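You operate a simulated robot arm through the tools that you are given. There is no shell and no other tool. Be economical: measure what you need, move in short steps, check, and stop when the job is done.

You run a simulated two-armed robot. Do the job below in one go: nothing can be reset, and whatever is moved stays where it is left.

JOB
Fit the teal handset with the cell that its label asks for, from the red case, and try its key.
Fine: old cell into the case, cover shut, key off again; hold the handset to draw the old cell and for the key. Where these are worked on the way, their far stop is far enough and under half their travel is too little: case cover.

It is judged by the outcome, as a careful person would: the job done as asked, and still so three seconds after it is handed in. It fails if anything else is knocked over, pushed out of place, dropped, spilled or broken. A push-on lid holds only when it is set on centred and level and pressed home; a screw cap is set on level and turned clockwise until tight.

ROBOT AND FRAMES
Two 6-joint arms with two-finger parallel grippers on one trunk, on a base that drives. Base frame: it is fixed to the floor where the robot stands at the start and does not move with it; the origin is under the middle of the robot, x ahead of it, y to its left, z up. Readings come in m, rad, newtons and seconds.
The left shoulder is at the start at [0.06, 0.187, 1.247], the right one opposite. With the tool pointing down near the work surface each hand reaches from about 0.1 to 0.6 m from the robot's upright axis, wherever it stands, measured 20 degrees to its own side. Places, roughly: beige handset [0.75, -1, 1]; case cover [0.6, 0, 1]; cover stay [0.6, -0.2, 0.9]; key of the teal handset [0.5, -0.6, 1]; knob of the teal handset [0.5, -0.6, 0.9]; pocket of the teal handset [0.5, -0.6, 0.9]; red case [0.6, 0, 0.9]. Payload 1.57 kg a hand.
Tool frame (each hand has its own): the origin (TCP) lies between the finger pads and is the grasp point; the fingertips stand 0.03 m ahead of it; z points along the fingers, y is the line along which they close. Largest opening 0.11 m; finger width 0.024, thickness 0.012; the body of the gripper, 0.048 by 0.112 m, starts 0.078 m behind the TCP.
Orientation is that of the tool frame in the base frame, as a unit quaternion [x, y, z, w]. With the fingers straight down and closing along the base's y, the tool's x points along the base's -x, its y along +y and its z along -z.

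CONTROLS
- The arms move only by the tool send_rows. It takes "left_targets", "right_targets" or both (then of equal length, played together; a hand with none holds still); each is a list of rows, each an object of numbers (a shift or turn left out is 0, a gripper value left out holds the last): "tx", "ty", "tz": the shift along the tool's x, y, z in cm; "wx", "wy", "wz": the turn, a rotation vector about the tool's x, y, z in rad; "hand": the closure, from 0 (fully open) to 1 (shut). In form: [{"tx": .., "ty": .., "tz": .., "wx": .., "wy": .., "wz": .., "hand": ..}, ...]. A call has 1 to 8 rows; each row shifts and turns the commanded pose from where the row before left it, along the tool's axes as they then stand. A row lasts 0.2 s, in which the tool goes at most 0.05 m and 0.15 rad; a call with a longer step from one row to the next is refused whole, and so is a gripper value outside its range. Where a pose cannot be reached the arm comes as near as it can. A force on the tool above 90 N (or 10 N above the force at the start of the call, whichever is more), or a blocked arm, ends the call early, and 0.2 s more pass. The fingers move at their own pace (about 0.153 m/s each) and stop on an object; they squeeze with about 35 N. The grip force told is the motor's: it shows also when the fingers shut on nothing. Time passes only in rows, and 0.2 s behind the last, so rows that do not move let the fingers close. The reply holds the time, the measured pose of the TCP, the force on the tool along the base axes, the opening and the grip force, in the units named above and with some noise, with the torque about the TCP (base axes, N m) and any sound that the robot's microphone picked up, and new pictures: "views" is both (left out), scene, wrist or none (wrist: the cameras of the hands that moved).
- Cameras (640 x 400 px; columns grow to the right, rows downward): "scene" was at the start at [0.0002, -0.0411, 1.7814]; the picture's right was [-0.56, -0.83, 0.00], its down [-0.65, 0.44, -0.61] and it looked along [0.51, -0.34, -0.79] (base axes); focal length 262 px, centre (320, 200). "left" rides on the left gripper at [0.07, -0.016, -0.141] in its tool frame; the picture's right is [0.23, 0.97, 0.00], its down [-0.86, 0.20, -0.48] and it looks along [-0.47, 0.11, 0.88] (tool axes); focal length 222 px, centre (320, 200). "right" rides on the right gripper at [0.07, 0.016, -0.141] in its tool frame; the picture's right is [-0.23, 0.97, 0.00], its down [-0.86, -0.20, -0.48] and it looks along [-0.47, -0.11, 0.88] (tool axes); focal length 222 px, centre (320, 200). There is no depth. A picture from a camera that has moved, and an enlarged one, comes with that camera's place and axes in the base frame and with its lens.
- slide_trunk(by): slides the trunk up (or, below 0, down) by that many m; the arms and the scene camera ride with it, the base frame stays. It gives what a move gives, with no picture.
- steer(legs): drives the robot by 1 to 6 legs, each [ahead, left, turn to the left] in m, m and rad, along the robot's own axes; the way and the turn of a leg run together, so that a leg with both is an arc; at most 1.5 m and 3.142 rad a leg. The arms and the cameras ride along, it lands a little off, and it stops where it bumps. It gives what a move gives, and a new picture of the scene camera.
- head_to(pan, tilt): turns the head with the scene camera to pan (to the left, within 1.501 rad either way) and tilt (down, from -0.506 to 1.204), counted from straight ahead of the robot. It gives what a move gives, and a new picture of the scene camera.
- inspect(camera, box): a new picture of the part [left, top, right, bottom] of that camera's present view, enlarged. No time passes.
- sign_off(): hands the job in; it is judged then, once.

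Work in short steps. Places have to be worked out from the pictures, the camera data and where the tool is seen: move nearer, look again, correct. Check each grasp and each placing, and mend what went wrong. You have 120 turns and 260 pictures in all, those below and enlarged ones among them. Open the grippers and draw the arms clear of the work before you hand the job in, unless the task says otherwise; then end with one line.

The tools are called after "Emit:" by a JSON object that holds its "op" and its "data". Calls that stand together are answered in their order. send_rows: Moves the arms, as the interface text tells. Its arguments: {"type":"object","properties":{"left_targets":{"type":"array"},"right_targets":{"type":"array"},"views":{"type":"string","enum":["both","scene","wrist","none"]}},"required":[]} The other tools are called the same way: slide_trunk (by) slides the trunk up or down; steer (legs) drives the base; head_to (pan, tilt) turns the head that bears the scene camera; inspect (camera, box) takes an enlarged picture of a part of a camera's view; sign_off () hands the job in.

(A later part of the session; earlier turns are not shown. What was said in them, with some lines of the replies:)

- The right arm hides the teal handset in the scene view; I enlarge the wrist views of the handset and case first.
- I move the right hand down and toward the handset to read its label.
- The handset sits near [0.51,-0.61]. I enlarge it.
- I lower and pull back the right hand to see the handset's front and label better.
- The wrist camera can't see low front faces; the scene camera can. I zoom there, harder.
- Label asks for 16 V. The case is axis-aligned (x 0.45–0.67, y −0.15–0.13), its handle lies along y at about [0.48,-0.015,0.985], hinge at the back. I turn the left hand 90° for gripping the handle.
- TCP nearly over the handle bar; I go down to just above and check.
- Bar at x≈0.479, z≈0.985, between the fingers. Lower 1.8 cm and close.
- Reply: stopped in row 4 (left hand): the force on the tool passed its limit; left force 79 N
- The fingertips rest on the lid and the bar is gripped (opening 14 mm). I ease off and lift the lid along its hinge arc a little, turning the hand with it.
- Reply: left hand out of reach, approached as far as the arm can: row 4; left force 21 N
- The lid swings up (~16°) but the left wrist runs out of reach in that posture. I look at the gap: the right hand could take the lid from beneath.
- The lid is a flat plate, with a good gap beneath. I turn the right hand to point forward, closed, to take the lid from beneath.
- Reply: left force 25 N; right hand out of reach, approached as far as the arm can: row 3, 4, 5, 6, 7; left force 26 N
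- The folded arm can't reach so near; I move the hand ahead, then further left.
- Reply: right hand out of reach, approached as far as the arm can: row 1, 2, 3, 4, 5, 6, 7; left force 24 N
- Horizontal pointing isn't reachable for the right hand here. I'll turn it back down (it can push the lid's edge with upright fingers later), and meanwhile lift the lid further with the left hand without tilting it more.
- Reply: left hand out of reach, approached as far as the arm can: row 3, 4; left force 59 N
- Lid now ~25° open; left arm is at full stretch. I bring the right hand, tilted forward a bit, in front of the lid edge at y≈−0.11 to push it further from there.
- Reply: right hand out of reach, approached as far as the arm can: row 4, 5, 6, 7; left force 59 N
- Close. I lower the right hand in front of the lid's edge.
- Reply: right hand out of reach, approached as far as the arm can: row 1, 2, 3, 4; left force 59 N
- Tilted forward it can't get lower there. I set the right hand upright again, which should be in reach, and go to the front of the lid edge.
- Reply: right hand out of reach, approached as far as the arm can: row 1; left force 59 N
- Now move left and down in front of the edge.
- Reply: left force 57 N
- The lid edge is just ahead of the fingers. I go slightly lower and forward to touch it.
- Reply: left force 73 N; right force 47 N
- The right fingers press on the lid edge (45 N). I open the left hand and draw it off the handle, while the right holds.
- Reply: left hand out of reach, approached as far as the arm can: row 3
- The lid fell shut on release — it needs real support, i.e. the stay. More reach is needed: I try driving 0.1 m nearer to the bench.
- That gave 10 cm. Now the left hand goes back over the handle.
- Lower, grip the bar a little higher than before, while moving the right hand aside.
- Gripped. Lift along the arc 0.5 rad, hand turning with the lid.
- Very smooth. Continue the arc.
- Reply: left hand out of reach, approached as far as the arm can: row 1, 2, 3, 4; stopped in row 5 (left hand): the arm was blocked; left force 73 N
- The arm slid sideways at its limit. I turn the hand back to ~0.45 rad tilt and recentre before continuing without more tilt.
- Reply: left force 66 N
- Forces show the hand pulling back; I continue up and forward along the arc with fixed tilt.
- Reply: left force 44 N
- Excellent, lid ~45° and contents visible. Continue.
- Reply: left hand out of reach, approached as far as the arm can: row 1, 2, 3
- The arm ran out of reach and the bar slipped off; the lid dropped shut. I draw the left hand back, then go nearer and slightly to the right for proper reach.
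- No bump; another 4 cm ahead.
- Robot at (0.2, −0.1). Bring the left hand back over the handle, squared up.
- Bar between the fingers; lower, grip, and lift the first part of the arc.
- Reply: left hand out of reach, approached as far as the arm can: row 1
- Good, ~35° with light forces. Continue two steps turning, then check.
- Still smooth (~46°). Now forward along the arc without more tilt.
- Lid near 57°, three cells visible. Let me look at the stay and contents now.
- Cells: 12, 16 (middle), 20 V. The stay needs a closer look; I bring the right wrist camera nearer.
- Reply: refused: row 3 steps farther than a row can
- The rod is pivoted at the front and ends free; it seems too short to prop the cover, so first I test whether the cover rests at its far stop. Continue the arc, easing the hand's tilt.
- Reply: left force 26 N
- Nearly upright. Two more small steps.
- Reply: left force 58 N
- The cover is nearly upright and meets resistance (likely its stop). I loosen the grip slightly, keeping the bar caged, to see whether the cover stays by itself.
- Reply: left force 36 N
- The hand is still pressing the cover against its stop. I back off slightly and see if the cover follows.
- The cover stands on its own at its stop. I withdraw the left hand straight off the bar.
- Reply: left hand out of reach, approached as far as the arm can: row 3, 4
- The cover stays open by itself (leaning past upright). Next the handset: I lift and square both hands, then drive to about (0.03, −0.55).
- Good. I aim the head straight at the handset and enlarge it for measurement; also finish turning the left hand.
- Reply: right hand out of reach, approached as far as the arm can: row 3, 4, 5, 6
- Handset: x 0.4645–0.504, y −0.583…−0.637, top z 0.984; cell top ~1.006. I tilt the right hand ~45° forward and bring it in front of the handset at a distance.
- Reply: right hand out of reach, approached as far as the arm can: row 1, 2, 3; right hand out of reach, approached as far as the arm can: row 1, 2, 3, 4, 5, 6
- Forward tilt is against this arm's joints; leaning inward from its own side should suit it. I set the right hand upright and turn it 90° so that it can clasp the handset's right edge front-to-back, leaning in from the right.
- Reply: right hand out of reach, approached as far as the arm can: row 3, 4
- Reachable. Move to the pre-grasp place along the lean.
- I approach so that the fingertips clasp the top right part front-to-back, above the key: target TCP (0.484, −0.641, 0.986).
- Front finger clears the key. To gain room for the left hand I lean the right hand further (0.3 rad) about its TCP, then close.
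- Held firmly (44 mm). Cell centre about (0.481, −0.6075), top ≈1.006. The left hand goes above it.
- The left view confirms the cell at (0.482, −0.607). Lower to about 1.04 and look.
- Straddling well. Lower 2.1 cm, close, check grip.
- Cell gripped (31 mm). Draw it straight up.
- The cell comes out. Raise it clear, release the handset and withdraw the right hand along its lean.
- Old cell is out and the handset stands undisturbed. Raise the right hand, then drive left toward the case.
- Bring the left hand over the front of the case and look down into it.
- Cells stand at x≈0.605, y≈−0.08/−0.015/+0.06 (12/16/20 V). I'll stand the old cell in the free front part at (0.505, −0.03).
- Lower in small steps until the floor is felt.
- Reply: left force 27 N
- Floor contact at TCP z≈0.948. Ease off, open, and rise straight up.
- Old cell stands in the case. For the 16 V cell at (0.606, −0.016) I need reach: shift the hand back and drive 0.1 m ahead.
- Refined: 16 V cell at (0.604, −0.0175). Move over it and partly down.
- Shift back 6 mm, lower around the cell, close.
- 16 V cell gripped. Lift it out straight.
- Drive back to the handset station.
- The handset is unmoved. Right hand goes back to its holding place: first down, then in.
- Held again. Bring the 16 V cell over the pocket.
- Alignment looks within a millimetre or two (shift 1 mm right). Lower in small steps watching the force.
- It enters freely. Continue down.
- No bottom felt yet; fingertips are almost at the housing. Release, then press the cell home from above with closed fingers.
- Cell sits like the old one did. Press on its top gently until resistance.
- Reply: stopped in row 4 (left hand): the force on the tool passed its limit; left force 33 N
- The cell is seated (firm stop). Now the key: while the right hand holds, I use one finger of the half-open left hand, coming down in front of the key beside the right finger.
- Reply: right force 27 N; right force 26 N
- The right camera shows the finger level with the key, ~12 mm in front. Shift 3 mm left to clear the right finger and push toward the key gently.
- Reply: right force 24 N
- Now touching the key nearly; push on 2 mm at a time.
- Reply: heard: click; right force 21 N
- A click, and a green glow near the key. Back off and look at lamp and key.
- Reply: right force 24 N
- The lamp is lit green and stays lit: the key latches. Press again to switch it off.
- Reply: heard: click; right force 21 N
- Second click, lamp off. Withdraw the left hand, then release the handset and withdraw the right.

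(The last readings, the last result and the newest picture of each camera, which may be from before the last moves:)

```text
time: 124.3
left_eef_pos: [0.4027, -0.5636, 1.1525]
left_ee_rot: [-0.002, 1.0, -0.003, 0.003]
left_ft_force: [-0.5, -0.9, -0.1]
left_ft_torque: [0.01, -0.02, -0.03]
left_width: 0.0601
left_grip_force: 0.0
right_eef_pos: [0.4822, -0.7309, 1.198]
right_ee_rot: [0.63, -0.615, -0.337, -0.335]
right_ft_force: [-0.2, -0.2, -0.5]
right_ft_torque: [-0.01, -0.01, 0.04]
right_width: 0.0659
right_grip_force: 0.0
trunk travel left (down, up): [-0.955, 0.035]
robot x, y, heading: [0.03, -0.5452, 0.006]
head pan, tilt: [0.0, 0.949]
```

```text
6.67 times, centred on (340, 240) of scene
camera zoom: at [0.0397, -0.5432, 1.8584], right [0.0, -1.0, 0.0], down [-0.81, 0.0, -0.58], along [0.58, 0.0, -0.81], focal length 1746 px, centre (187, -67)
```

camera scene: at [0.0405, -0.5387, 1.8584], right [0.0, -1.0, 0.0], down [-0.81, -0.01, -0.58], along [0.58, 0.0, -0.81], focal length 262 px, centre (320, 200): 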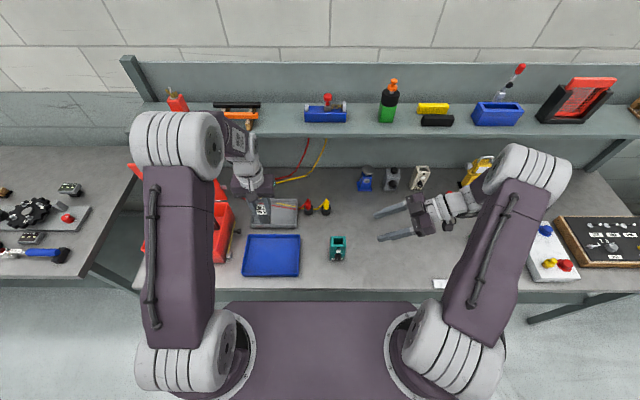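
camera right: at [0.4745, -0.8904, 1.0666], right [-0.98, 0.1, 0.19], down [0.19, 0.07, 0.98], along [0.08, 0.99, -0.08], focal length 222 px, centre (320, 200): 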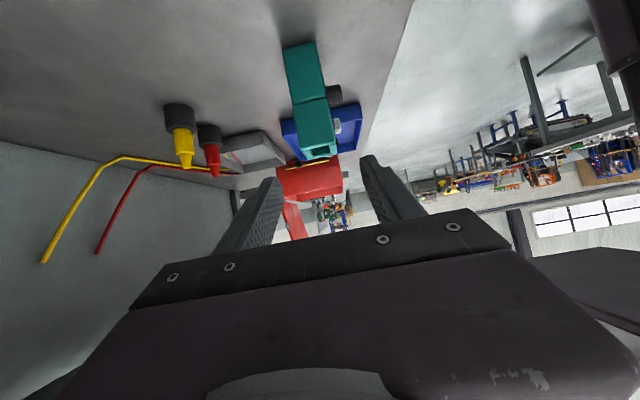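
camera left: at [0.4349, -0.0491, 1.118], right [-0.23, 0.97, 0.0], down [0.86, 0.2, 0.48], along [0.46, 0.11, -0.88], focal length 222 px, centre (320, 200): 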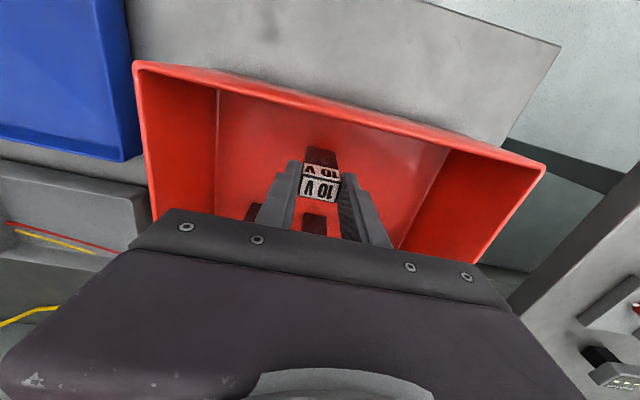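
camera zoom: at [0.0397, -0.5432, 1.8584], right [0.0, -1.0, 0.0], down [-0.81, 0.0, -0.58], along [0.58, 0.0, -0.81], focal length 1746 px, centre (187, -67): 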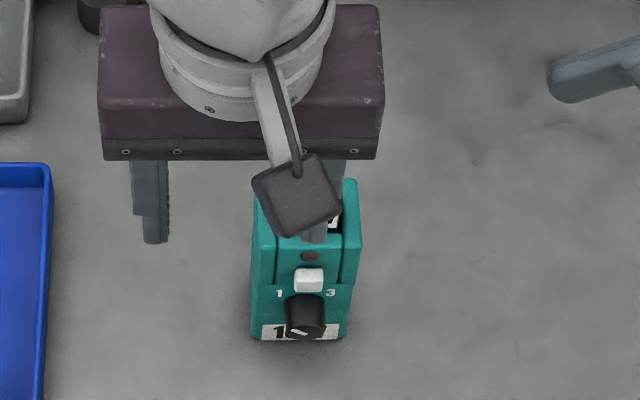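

Handset stands fitted, key off. Now to shut the cover: turn the left hand 90° again while raising it, then drive to the case station.

Emit:
{"op": "send_rows", "data": {"left_targets": [{"wz": 0.145, "tz": -2}, {"wz": 0.145, "tz": -2}, {"wz": 0.145, "tz": -2}, {"wz": 0.145, "tz": -2}, {"wz": 0.145, "tz": -2}, {"wz": 0.145, "tz": -2}, {"wz": 0.145, "tz": -2}, {"wz": 0.145}], "views": "none"}}

Emit:
{"op": "send_rows", "data": {"left_targets": [{"wz": 0.145}, {"wz": 0.145}, {"wz": 0.12}, {"hand": 0.7}], "views": "none"}}

Emit:
{"op": "steer", "data": {"legs": [[0, 0.447, 0], [0.167, 0, 0]]}}

```text
time: 126.1
left_eef_pos: [0.4015, -0.564, 1.293]
left_ee_rot: [0.547, 0.837, -0.001, 0.004]
left_ft_force: [0.6, -1.0, 0.4]
left_ft_torque: [-0.04, 0.03, 0.04]
left_width: 0.0602
left_grip_force: 0.0
right_eef_pos: [0.4833, -0.7308, 1.1979]
right_ee_rot: [0.63, -0.614, -0.336, -0.336]
right_ft_force: [0.1, -0.7, 1.3]
right_ft_torque: [-0.05, -0.01, 0.04]
right_width: 0.0659
right_grip_force: 0.0
trunk travel left (down, up): [-0.955, 0.035]
robot x, y, heading: [0.0263, -0.5467, 0.003]
head pan, tilt: [0.0, 0.949]
```

```text
time: 127.1
left_eef_pos: [0.4015, -0.564, 1.2918]
left_ee_rot: [0.705, 0.709, 0.0, 0.004]
left_ft_force: [0.0, -1.2, 0.6]
left_ft_torque: [-0.01, -0.04, 0.04]
left_width: 0.0328
left_grip_force: 0.0
right_eef_pos: [0.484, -0.7302, 1.1976]
right_ee_rot: [0.63, -0.614, -0.337, -0.336]
right_ft_force: [0.5, 0.6, -0.9]
right_ft_torque: [0.0, 0.0, -0.01]
right_width: 0.0659
right_grip_force: 0.1
trunk travel left (down, up): [-0.955, 0.035]
robot x, y, heading: [0.0328, -0.5429, 0.011]
head pan, tilt: [0.0, 0.949]
```

```text
time: 130.9
left_eef_pos: [0.563, -0.1177, 1.2929]
left_ee_rot: [0.706, 0.709, 0.0, 0.006]
left_ft_force: [-0.1, 0.0, 0.8]
left_ft_torque: [0.02, -0.06, 0.04]
left_width: 0.033
left_grip_force: 0.0
right_eef_pos: [0.6447, -0.2855, 1.1998]
right_ee_rot: [0.629, -0.614, -0.336, -0.338]
right_ft_force: [-0.4, 0.6, 1.2]
right_ft_torque: [-0.04, -0.04, -0.02]
right_width: 0.066
right_grip_force: 0.1
trunk travel left (down, up): [-0.955, 0.035]
robot x, y, heading: [0.1915, -0.0993, 0.005]
head pan, tilt: [0.0, 0.949]
camera scene: at [0.1994, -0.0975, 1.8585], right [0.0, -1.0, 0.0], down [-0.81, 0.0, -0.58], along [0.58, 0.0, -0.81], focal length 262 px, centre (320, 200)
```

scene: 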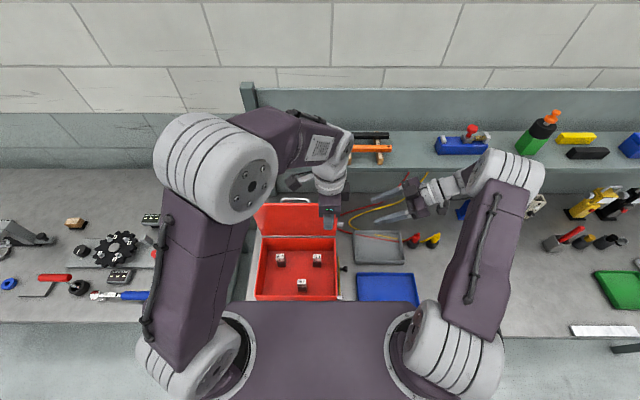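

Now place the left hand above the bar behind the cover.

Emit:
{"op": "send_rows", "data": {"left_targets": [{"tx": 3.4, "ty": 3}, {"tx": 3.4, "ty": 3}, {"tx": 3.4, "ty": 3}, {"ty": 3, "wx": 0.11}, {"wx": 0.11}, {"wx": 0.11}, {}], "views": "wrist"}}

Emit:
{"op": "inspect", "data": {"camera": "scene", "box": [230, 170, 360, 310]}}

```text
time: 132.5
left_eef_pos: [0.6869, -0.0159, 1.292]
left_ee_rot: [0.696, 0.699, -0.117, -0.113]
left_ft_force: [0.5, -0.3, 0.1]
left_ft_torque: [0.0, 0.0, -0.03]
left_width: 0.0331
left_grip_force: 0.0
right_eef_pos: [0.6486, -0.2868, 1.1976]
right_ee_rot: [0.629, -0.614, -0.337, -0.336]
right_ft_force: [0.2, 0.3, 0.6]
right_ft_torque: [0.0, 0.0, 0.01]
right_width: 0.0658
right_grip_force: 0.0
trunk travel left (down, up): [-0.955, 0.035]
robot x, y, heading: [0.1942, -0.0981, 0.0]
head pan, tilt: [0.0, 0.949]
camera left: at [0.7165, 0.0534, 1.4308], right [0.92, 0.23, -0.31], down [0.35, -0.85, 0.39], along [-0.18, -0.47, -0.86], focal length 222 px, centre (320, 200)
```

left: 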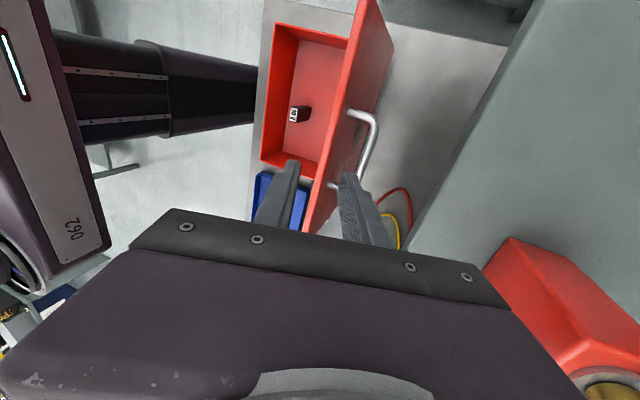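

```text
2.86 times, centred on (295, 240) of scene
camera zoom: at [0.2057, -0.0981, 1.8584], right [0.0, -1.0, 0.0], down [-0.81, 0.0, -0.58], along [0.58, 0.0, -0.81], focal length 748 px, centre (391, 86)
```

zoom: 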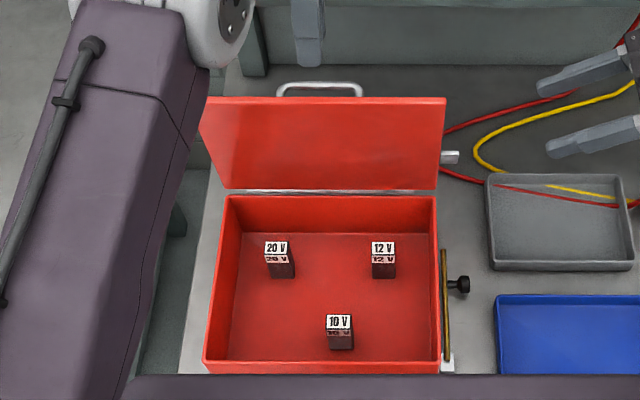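

Bar judged at about (0.69, 1.165). Go partway down and check the gap.

Emit:
{"op": "send_rows", "data": {"left_targets": [{"ty": 1.1, "tz": 3}, {"ty": 1.1, "tz": 2.8}, {}], "views": "none"}}

Emit:
{"op": "inspect", "data": {"camera": "left", "box": [200, 60, 500, 250]}}

```text
time: 133.3
left_eef_pos: [0.6889, -0.0172, 1.2311]
left_ee_rot: [0.696, 0.7, -0.116, -0.111]
left_ft_force: [-0.4, -0.2, -0.1]
left_ft_torque: [0.03, 0.01, 0.02]
left_width: 0.0329
left_grip_force: 0.1
right_eef_pos: [0.6487, -0.2875, 1.1969]
right_ee_rot: [0.63, -0.614, -0.336, -0.336]
right_ft_force: [-0.3, 0.4, -0.3]
right_ft_torque: [0.03, 0.0, -0.01]
right_width: 0.0661
right_grip_force: 0.0
trunk travel left (down, up): [-0.955, 0.035]
robot x, y, heading: [0.1976, -0.098, 0.004]
head pan, tilt: [0.0, 0.949]
```

```text
2.11 times, centred on (350, 155) of left
camera zoom: at [0.7181, 0.0527, 1.3696], right [0.92, 0.23, -0.31], down [0.35, -0.85, 0.4], along [-0.17, -0.47, -0.86], focal length 468 px, centre (257, 295)
```

zoom: 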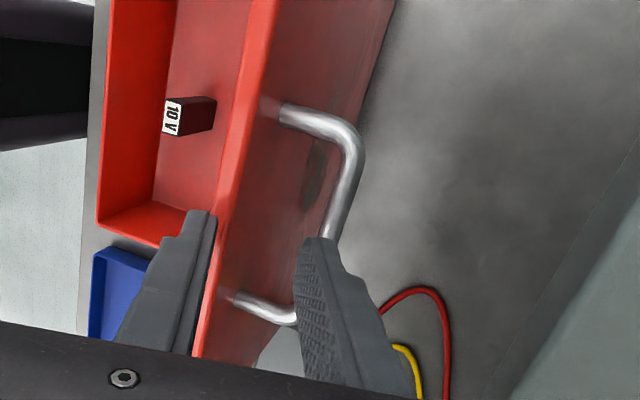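

The front finger would come down before the cover; the bar is further back (x≈0.703). I straighten the hand, narrow the opening, and shift back-ward to straddle the bar only.

Emit:
{"op": "send_rows", "data": {"left_targets": [{"tz": -2}, {"wx": -0.11, "hand": 0.78}, {"wx": -0.11}, {"wx": -0.11}, {"ty": 1.0}, {}], "views": "none"}}

Emit:
{"op": "inspect", "data": {"camera": "left", "box": [200, 60, 500, 250]}}

```text
time: 134.7
left_eef_pos: [0.7064, -0.0161, 1.2489]
left_ee_rot: [0.706, 0.709, 0.001, 0.005]
left_ft_force: [1.1, -0.5, 0.1]
left_ft_torque: [0.0, -0.03, -0.01]
left_width: 0.024
left_grip_force: 0.1
right_eef_pos: [0.6496, -0.2846, 1.1988]
right_ee_rot: [0.63, -0.614, -0.337, -0.336]
right_ft_force: [-0.8, 0.2, 0.3]
right_ft_torque: [0.02, -0.01, -0.01]
right_width: 0.0659
right_grip_force: 0.0
trunk travel left (down, up): [-0.955, 0.035]
robot x, y, heading: [0.1936, -0.0993, -0.0]
head pan, tilt: [0.0, 0.949]
```

```text
2.11 times, centred on (350, 155) of left
camera zoom: at [0.6885, 0.0529, 1.3907], right [0.97, 0.23, 0.01], down [0.2, -0.85, 0.48], along [0.12, -0.47, -0.87], focal length 468 px, centre (257, 295)
```

zoom: 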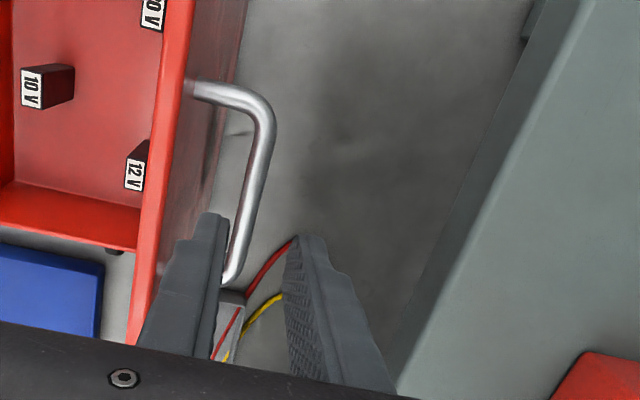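

Now the fingers straddle the bar (x≈0.704). Lower onto it and close.

Emit:
{"op": "send_rows", "data": {"left_targets": [{"ty": -0.2, "tz": 3}, {"tz": 2.5}, {"tz": 1.4}, {}, {"hand": 1}, {}, {}], "views": "none"}}

Emit:
{"op": "inspect", "data": {"camera": "left", "box": [200, 60, 500, 250]}}

```text
time: 136.3
left_eef_pos: [0.7041, -0.0175, 1.1801]
left_ee_rot: [0.705, 0.709, 0.0, 0.004]
left_ft_force: [-1.5, -0.9, -3.7]
left_ft_torque: [-0.06, 0.0, 0.66]
left_width: 0.0096
left_grip_force: 28.2
right_eef_pos: [0.6485, -0.2858, 1.1981]
right_ee_rot: [0.629, -0.615, -0.336, -0.336]
right_ft_force: [0.3, 0.0, 0.0]
right_ft_torque: [0.0, -0.01, 0.0]
right_width: 0.0659
right_grip_force: 0.0
trunk travel left (down, up): [-0.955, 0.035]
robot x, y, heading: [0.1966, -0.0994, 0.003]
head pan, tilt: [0.0, 0.949]
```

```text
2.11 times, centred on (350, 155) of left
camera zoom: at [0.6863, 0.0527, 1.3213], right [0.97, 0.23, 0.0], down [0.2, -0.85, 0.48], along [0.12, -0.47, -0.87], focal length 468 px, centre (257, 295)
```

zoom: 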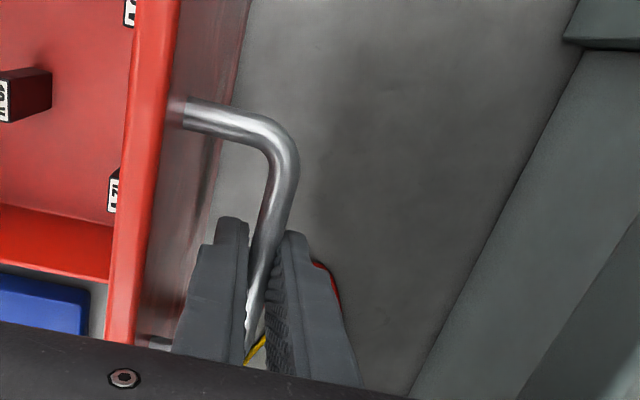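

Gripped. Raise the grip 3 mm on the bar, then bring the cover forward slowly along its arc.

Emit:
{"op": "send_rows", "data": {"left_targets": [{"hand": 0.85}, {"tz": -0.3}, {"hand": 1}, {}, {"ty": -1.7, "tz": -0.1, "wx": 0.075}, {"ty": -1.7, "tz": 0, "wx": 0.075}, {}], "views": "none"}}

```text
time: 137.9
left_eef_pos: [0.6688, -0.0169, 1.1847]
left_ee_rot: [0.704, 0.707, -0.053, -0.049]
left_ft_force: [0.2, -0.1, -1.0]
left_ft_torque: [0.04, 0.0, 0.66]
left_width: 0.0098
left_grip_force: 27.8
right_eef_pos: [0.6481, -0.2864, 1.1969]
right_ee_rot: [0.63, -0.614, -0.337, -0.336]
right_ft_force: [0.0, 0.4, -0.1]
right_ft_torque: [-0.01, 0.01, 0.02]
right_width: 0.0661
right_grip_force: 0.0
trunk travel left (down, up): [-0.955, 0.035]
robot x, y, heading: [0.1941, -0.1008, 0.008]
head pan, tilt: [0.0, 0.949]
```

Smooth, as planned. Continue.

Emit:
{"op": "send_rows", "data": {"left_targets": [{"ty": -1.7, "tz": 0.4, "wx": 0.075}, {"ty": -1.7, "tz": 0.6, "wx": 0.075}, {"ty": -1.45, "tz": 1.1, "wx": 0.075}, {"ty": -1.4, "tz": 1.2, "wx": 0.075}, {"ty": -0.95, "tz": 1.6, "wx": 0.075}, {"ty": -0.93, "tz": 1.6, "wx": 0.075}, {}], "views": "scene"}}

```text
time: 139.5
left_eef_pos: [0.5686, -0.0184, 1.1474]
left_ee_rot: [0.675, 0.677, -0.21, -0.204]
left_ft_force: [0.0, 4.4, -4.7]
left_ft_torque: [0.36, -0.01, -0.04]
left_width: 0.0096
left_grip_force: 28.0
right_eef_pos: [0.6489, -0.2851, 1.1982]
right_ee_rot: [0.63, -0.615, -0.336, -0.336]
right_ft_force: [-0.6, -0.9, -0.1]
right_ft_torque: [0.02, 0.01, -0.01]
right_width: 0.0659
right_grip_force: 0.2
trunk travel left (down, up): [-0.955, 0.035]
robot x, y, heading: [0.1938, -0.0985, 0.001]
head pan, tilt: [0.0, 0.949]
camera scene: at [0.205, -0.0961, 1.8583], right [0.0, -1.0, 0.0], down [-0.81, 0.0, -0.58], along [0.58, 0.0, -0.81], focal length 262 px, centre (320, 200)
```

scene: 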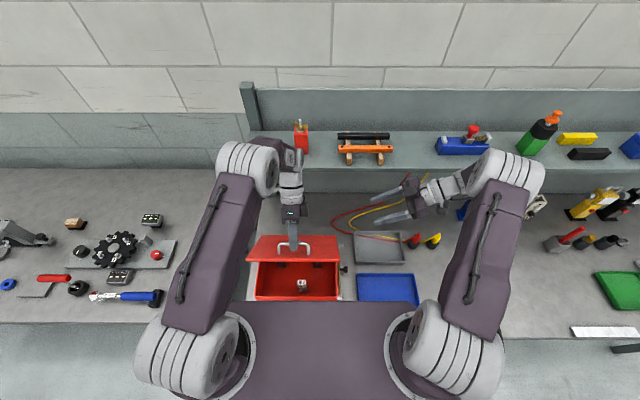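

Good. Continue down the arc, now turning back with the cover.

Emit:
{"op": "send_rows", "data": {"left_targets": [{"ty": -0.38, "tz": 1.9}, {"ty": -0.38, "tz": 1.9}, {"ty": -0.41, "tz": 1.94, "wx": -0.1}, {"ty": -0.41, "tz": 1.94, "wx": -0.1}, {"ty": -0.41, "tz": 1.94, "wx": -0.1}, {"ty": -0.41, "tz": 1.94, "wx": -0.1}, {"ty": -0.41, "tz": 1.9, "wx": -0.1}, {}], "views": "scene"}}

```text
time: 141.3
left_eef_pos: [0.4873, -0.017, 1.0489]
left_ee_rot: [0.704, 0.707, -0.057, -0.038]
left_ft_force: [-8.1, 22.5, -1.7]
left_ft_torque: [0.53, 0.09, -0.27]
left_width: 0.0099
left_grip_force: 28.2
left hand out of reach, approached as far as the arm can: row 7
right_eef_pos: [0.6464, -0.2804, 1.1991]
right_ee_rot: [0.631, -0.615, -0.335, -0.335]
right_ft_force: [-0.3, -0.6, -0.2]
right_ft_torque: [-0.04, -0.03, 0.02]
right_width: 0.0659
right_grip_force: 0.1
trunk travel left (down, up): [-0.955, 0.035]
robot x, y, heading: [0.1944, -0.0996, 0.002]
head pan, tilt: [0.0, 0.949]
camera scene: at [0.2024, -0.09, 1.8584], right [0.0, -1.0, 0.0], down [-0.81, -0.01, -0.58], along [0.58, 0.0, -0.81], focal length 262 px, centre (320, 200)
```

scene: 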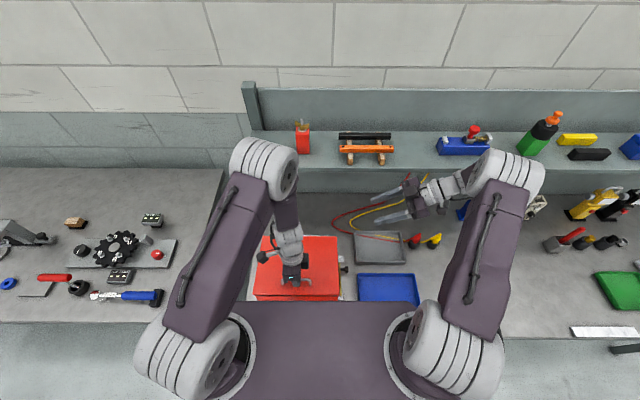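

The arm is at its inner limit with the cover ~2 cm from shut; I let the trunk down 2.5 cm to lower it the rest.

Emit:
{"op": "slide_trunk", "data": {"by": -0.025}}

```text
time: 142.0
left_eef_pos: [0.4802, -0.0203, 1.0245]
left_ee_rot: [0.704, 0.707, -0.057, -0.038]
left_ft_force: [-27.3, 13.0, 12.0]
left_ft_torque: [0.44, 0.31, -0.44]
left_width: 0.0097
left_grip_force: 27.7
right_eef_pos: [0.6423, -0.2838, 1.1766]
right_ee_rot: [0.63, -0.614, -0.335, -0.337]
right_ft_force: [0.1, -0.1, -0.1]
right_ft_torque: [0.0, 0.03, 0.0]
right_width: 0.0661
right_grip_force: 0.0
trunk travel left (down, up): [-0.93, 0.06]
robot x, y, heading: [0.1968, -0.0989, 0.007]
head pan, tilt: [0.0, 0.949]
```

Practically shut. Open and rise off the handle.

Emit:
{"op": "send_rows", "data": {"left_targets": [{"hand": 0.5}, {}, {"tz": -3}, {"tz": -4}, {"tz": -4}, {"tz": -4}, {}], "views": "both"}}

Emit:
{"op": "inspect", "data": {"camera": "scene", "box": [230, 210, 370, 310]}}

```text
time: 143.6
left_eef_pos: [0.5097, -0.0195, 1.1723]
left_ee_rot: [0.703, 0.708, -0.055, -0.04]
left_ft_force: [0.1, 0.4, 0.3]
left_ft_torque: [-0.04, 0.04, 0.0]
left_width: 0.0551
left_grip_force: 0.0
right_eef_pos: [0.6495, -0.2864, 1.1716]
right_ee_rot: [0.628, -0.616, -0.336, -0.337]
right_ft_force: [0.3, -0.7, 0.7]
right_ft_torque: [0.01, 0.02, 0.01]
right_width: 0.0659
right_grip_force: 0.1
trunk travel left (down, up): [-0.93, 0.06]
robot x, y, heading: [0.1924, -0.1007, 0.002]
head pan, tilt: [0.0, 0.949]
camera scene: at [0.2061, -0.0984, 1.8334], right [0.0, -1.0, 0.0], down [-0.81, 0.0, -0.58], along [0.58, 0.0, -0.81], focal length 262 px, centre (320, 200)
camera left: at [0.5115, 0.0527, 1.3131], right [0.96, 0.23, -0.14], down [0.27, -0.84, 0.47], along [-0.01, -0.49, -0.87], focal length 222 px, centre (320, 200)
```

scene: 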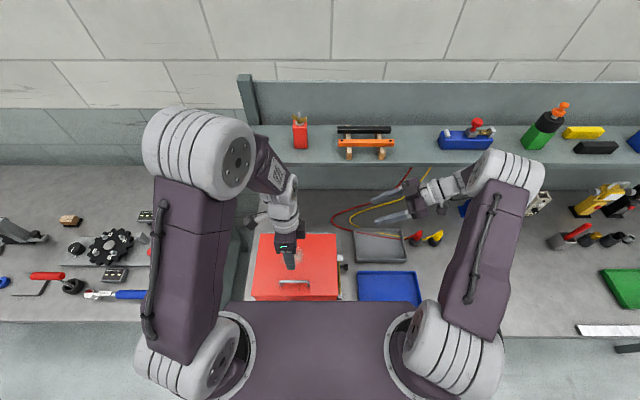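
left: 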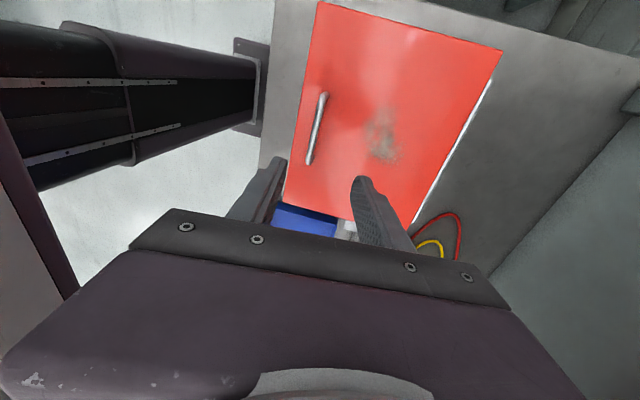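

```text
4.00 times, centred on (300, 260) of scene
camera zoom: at [0.2061, -0.0984, 1.8334], right [0.0, -1.0, 0.0], down [-0.81, 0.0, -0.58], along [0.58, 0.0, -0.81], focal length 1047 px, centre (400, -40)
```

zoom: 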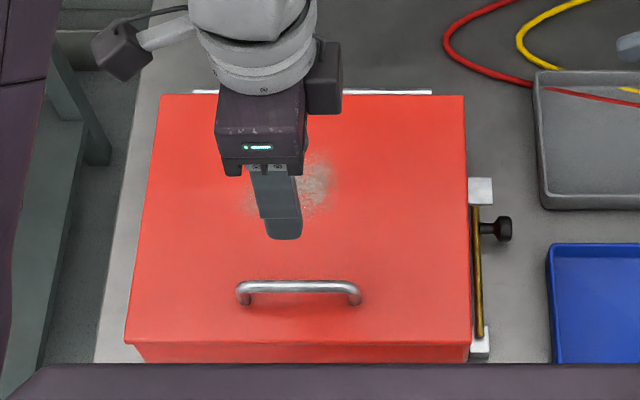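

The cover is shut. Open both hands fully, back the robot off, and take a final look at the handset.

Emit:
{"op": "send_rows", "data": {"left_targets": [{"tz": -4, "hand": 0}, {"tz": -3}, {}], "right_targets": [{"tz": -3, "hand": 0}, {"tz": -3}, {}], "views": "none"}}

Emit:
{"op": "steer", "data": {"legs": [[-0.25, 0, 0], [0, -0.25, 0]]}}

Emit:
{"op": "head_to", "data": {"pan": -0.45, "tilt": 0.85}}

```text
time: 144.4
left_eef_pos: [0.5181, -0.0172, 1.2432]
left_ee_rot: [0.704, 0.707, -0.056, -0.038]
left_ft_force: [0.4, 0.0, 0.1]
left_ft_torque: [-0.01, 0.02, 0.01]
left_width: 0.1099
left_grip_force: 0.1
right_eef_pos: [0.6504, -0.3368, 1.2054]
right_ee_rot: [0.629, -0.615, -0.337, -0.336]
right_ft_force: [0.1, 0.2, -0.2]
right_ft_torque: [0.02, 0.0, 0.05]
right_width: 0.11
right_grip_force: 0.0
trunk travel left (down, up): [-0.93, 0.06]
robot x, y, heading: [0.1919, -0.0954, 0.002]
head pan, tilt: [0.0, 0.949]
```

```text
time: 147.6
left_eef_pos: [0.2725, -0.2622, 1.2422]
left_ee_rot: [0.703, 0.708, -0.057, -0.038]
left_ft_force: [0.2, 0.5, -0.3]
left_ft_torque: [0.02, 0.02, -0.01]
left_width: 0.1097
left_grip_force: 0.2
right_eef_pos: [0.4044, -0.5806, 1.2063]
right_ee_rot: [0.631, -0.614, -0.336, -0.334]
right_ft_force: [-0.5, 0.7, -0.5]
right_ft_torque: [-0.03, 0.01, 0.05]
right_width: 0.11
right_grip_force: 0.1
trunk travel left (down, up): [-0.93, 0.06]
robot x, y, heading: [-0.0525, -0.3468, 0.007]
head pan, tilt: [0.0, 0.949]
camera scene: at [-0.0405, -0.3407, 1.8334], right [0.01, -1.0, 0.0], down [-0.81, -0.01, -0.58], along [0.58, 0.0, -0.81], focal length 262 px, centre (320, 200)
```

scene: 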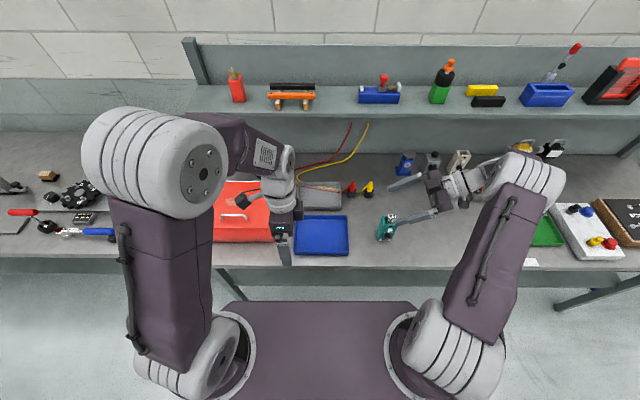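

```text
time: 148.5
left_eef_pos: [0.2719, -0.2661, 1.2419]
left_ee_rot: [0.702, 0.709, -0.056, -0.038]
left_ft_force: [0.6, -0.1, 0.1]
left_ft_torque: [0.0, 0.01, 0.02]
left_width: 0.11
left_grip_force: 0.1
right_eef_pos: [0.4049, -0.5841, 1.2053]
right_ee_rot: [0.63, -0.613, -0.338, -0.336]
right_ft_force: [0.8, 0.0, 0.2]
right_ft_torque: [0.01, 0.0, 0.03]
right_width: 0.1101
right_grip_force: 0.0
trunk travel left (down, up): [-0.93, 0.06]
robot x, y, heading: [-0.053, -0.348, 0.004]
head pan, tilt: [-0.45, 0.85]
camera scene: at [-0.0426, -0.3812, 1.8409], right [-0.43, -0.9, 0.0], down [-0.68, 0.32, -0.66], along [0.6, -0.28, -0.75], focal length 262 px, centre (320, 200)
```

scene: 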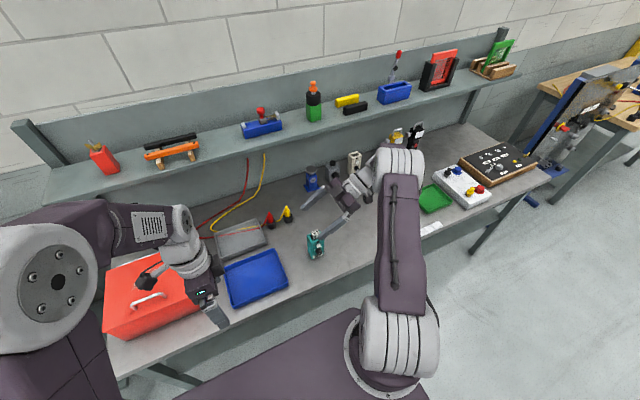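

Emit:
{"op": "inspect", "data": {"camera": "scene", "box": [290, 215, 345, 265]}}

Emit:
{"op": "inspect", "data": {"camera": "scene", "box": [90, 230, 250, 350]}}

```text
8.00 times, centred on (318, 240) of scene
camera zoom: at [-0.0426, -0.3812, 1.8409], right [-0.43, -0.9, 0.0], down [-0.68, 0.32, -0.66], along [0.6, -0.28, -0.75], focal length 2095 px, centre (340, -120)
```

zoom: 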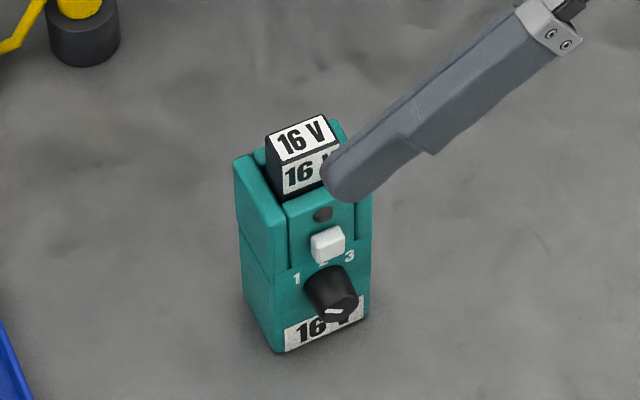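

```text
3.33 times, centred on (170, 290) of scene
camera zoom: at [-0.0426, -0.3812, 1.8409], right [-0.43, -0.9, 0.0], down [-0.68, 0.32, -0.66], along [0.6, -0.28, -0.75], focal length 873 px, centre (820, -100)
```

zoom: 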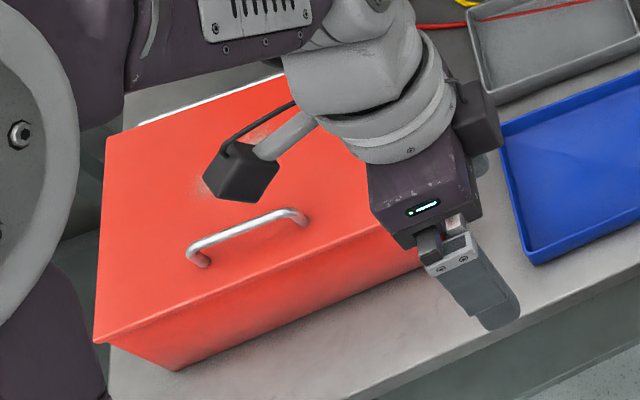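

Label and cell both read 16 V, lamp off, cover shut. One last step back to be well clear, then hand in.

Emit:
{"op": "steer", "data": {"legs": [[-0.2, 0, 0]]}}

Emit:
{"op": "sign_off", "data": {}}

```text
time: 150.1
left_eef_pos: [0.077, -0.2658, 1.2423]
left_ee_rot: [0.703, 0.707, -0.058, -0.04]
left_ft_force: [-0.7, -0.6, 0.3]
left_ft_torque: [-0.01, 0.04, 0.02]
left_width: 0.1102
left_grip_force: 0.0
right_eef_pos: [0.211, -0.5841, 1.2041]
right_ee_rot: [0.63, -0.614, -0.338, -0.334]
right_ft_force: [1.0, -0.3, 0.7]
right_ft_torque: [0.0, 0.03, 0.05]
right_width: 0.1101
right_grip_force: 0.0
trunk travel left (down, up): [-0.93, 0.06]
robot x, y, heading: [-0.2534, -0.3484, 0.006]
head pan, tilt: [-0.45, 0.85]
camera scene: at [-0.2353, -0.3803, 1.8408], right [-0.43, -0.9, 0.0], down [-0.68, 0.32, -0.66], along [0.59, -0.28, -0.75], focal length 262 px, centre (320, 200)
```

scene: 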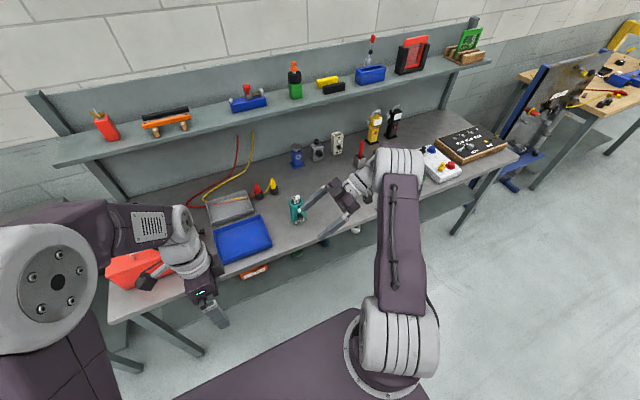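

```text
The job is handed in.
```

The teal handset now holds the 16 V cell its label asks for; its key lit the lamp and is off again, the old 10 V cell is in the red case, and the cover is shut (it slipped from the grip and dropped shut twice while being opened).
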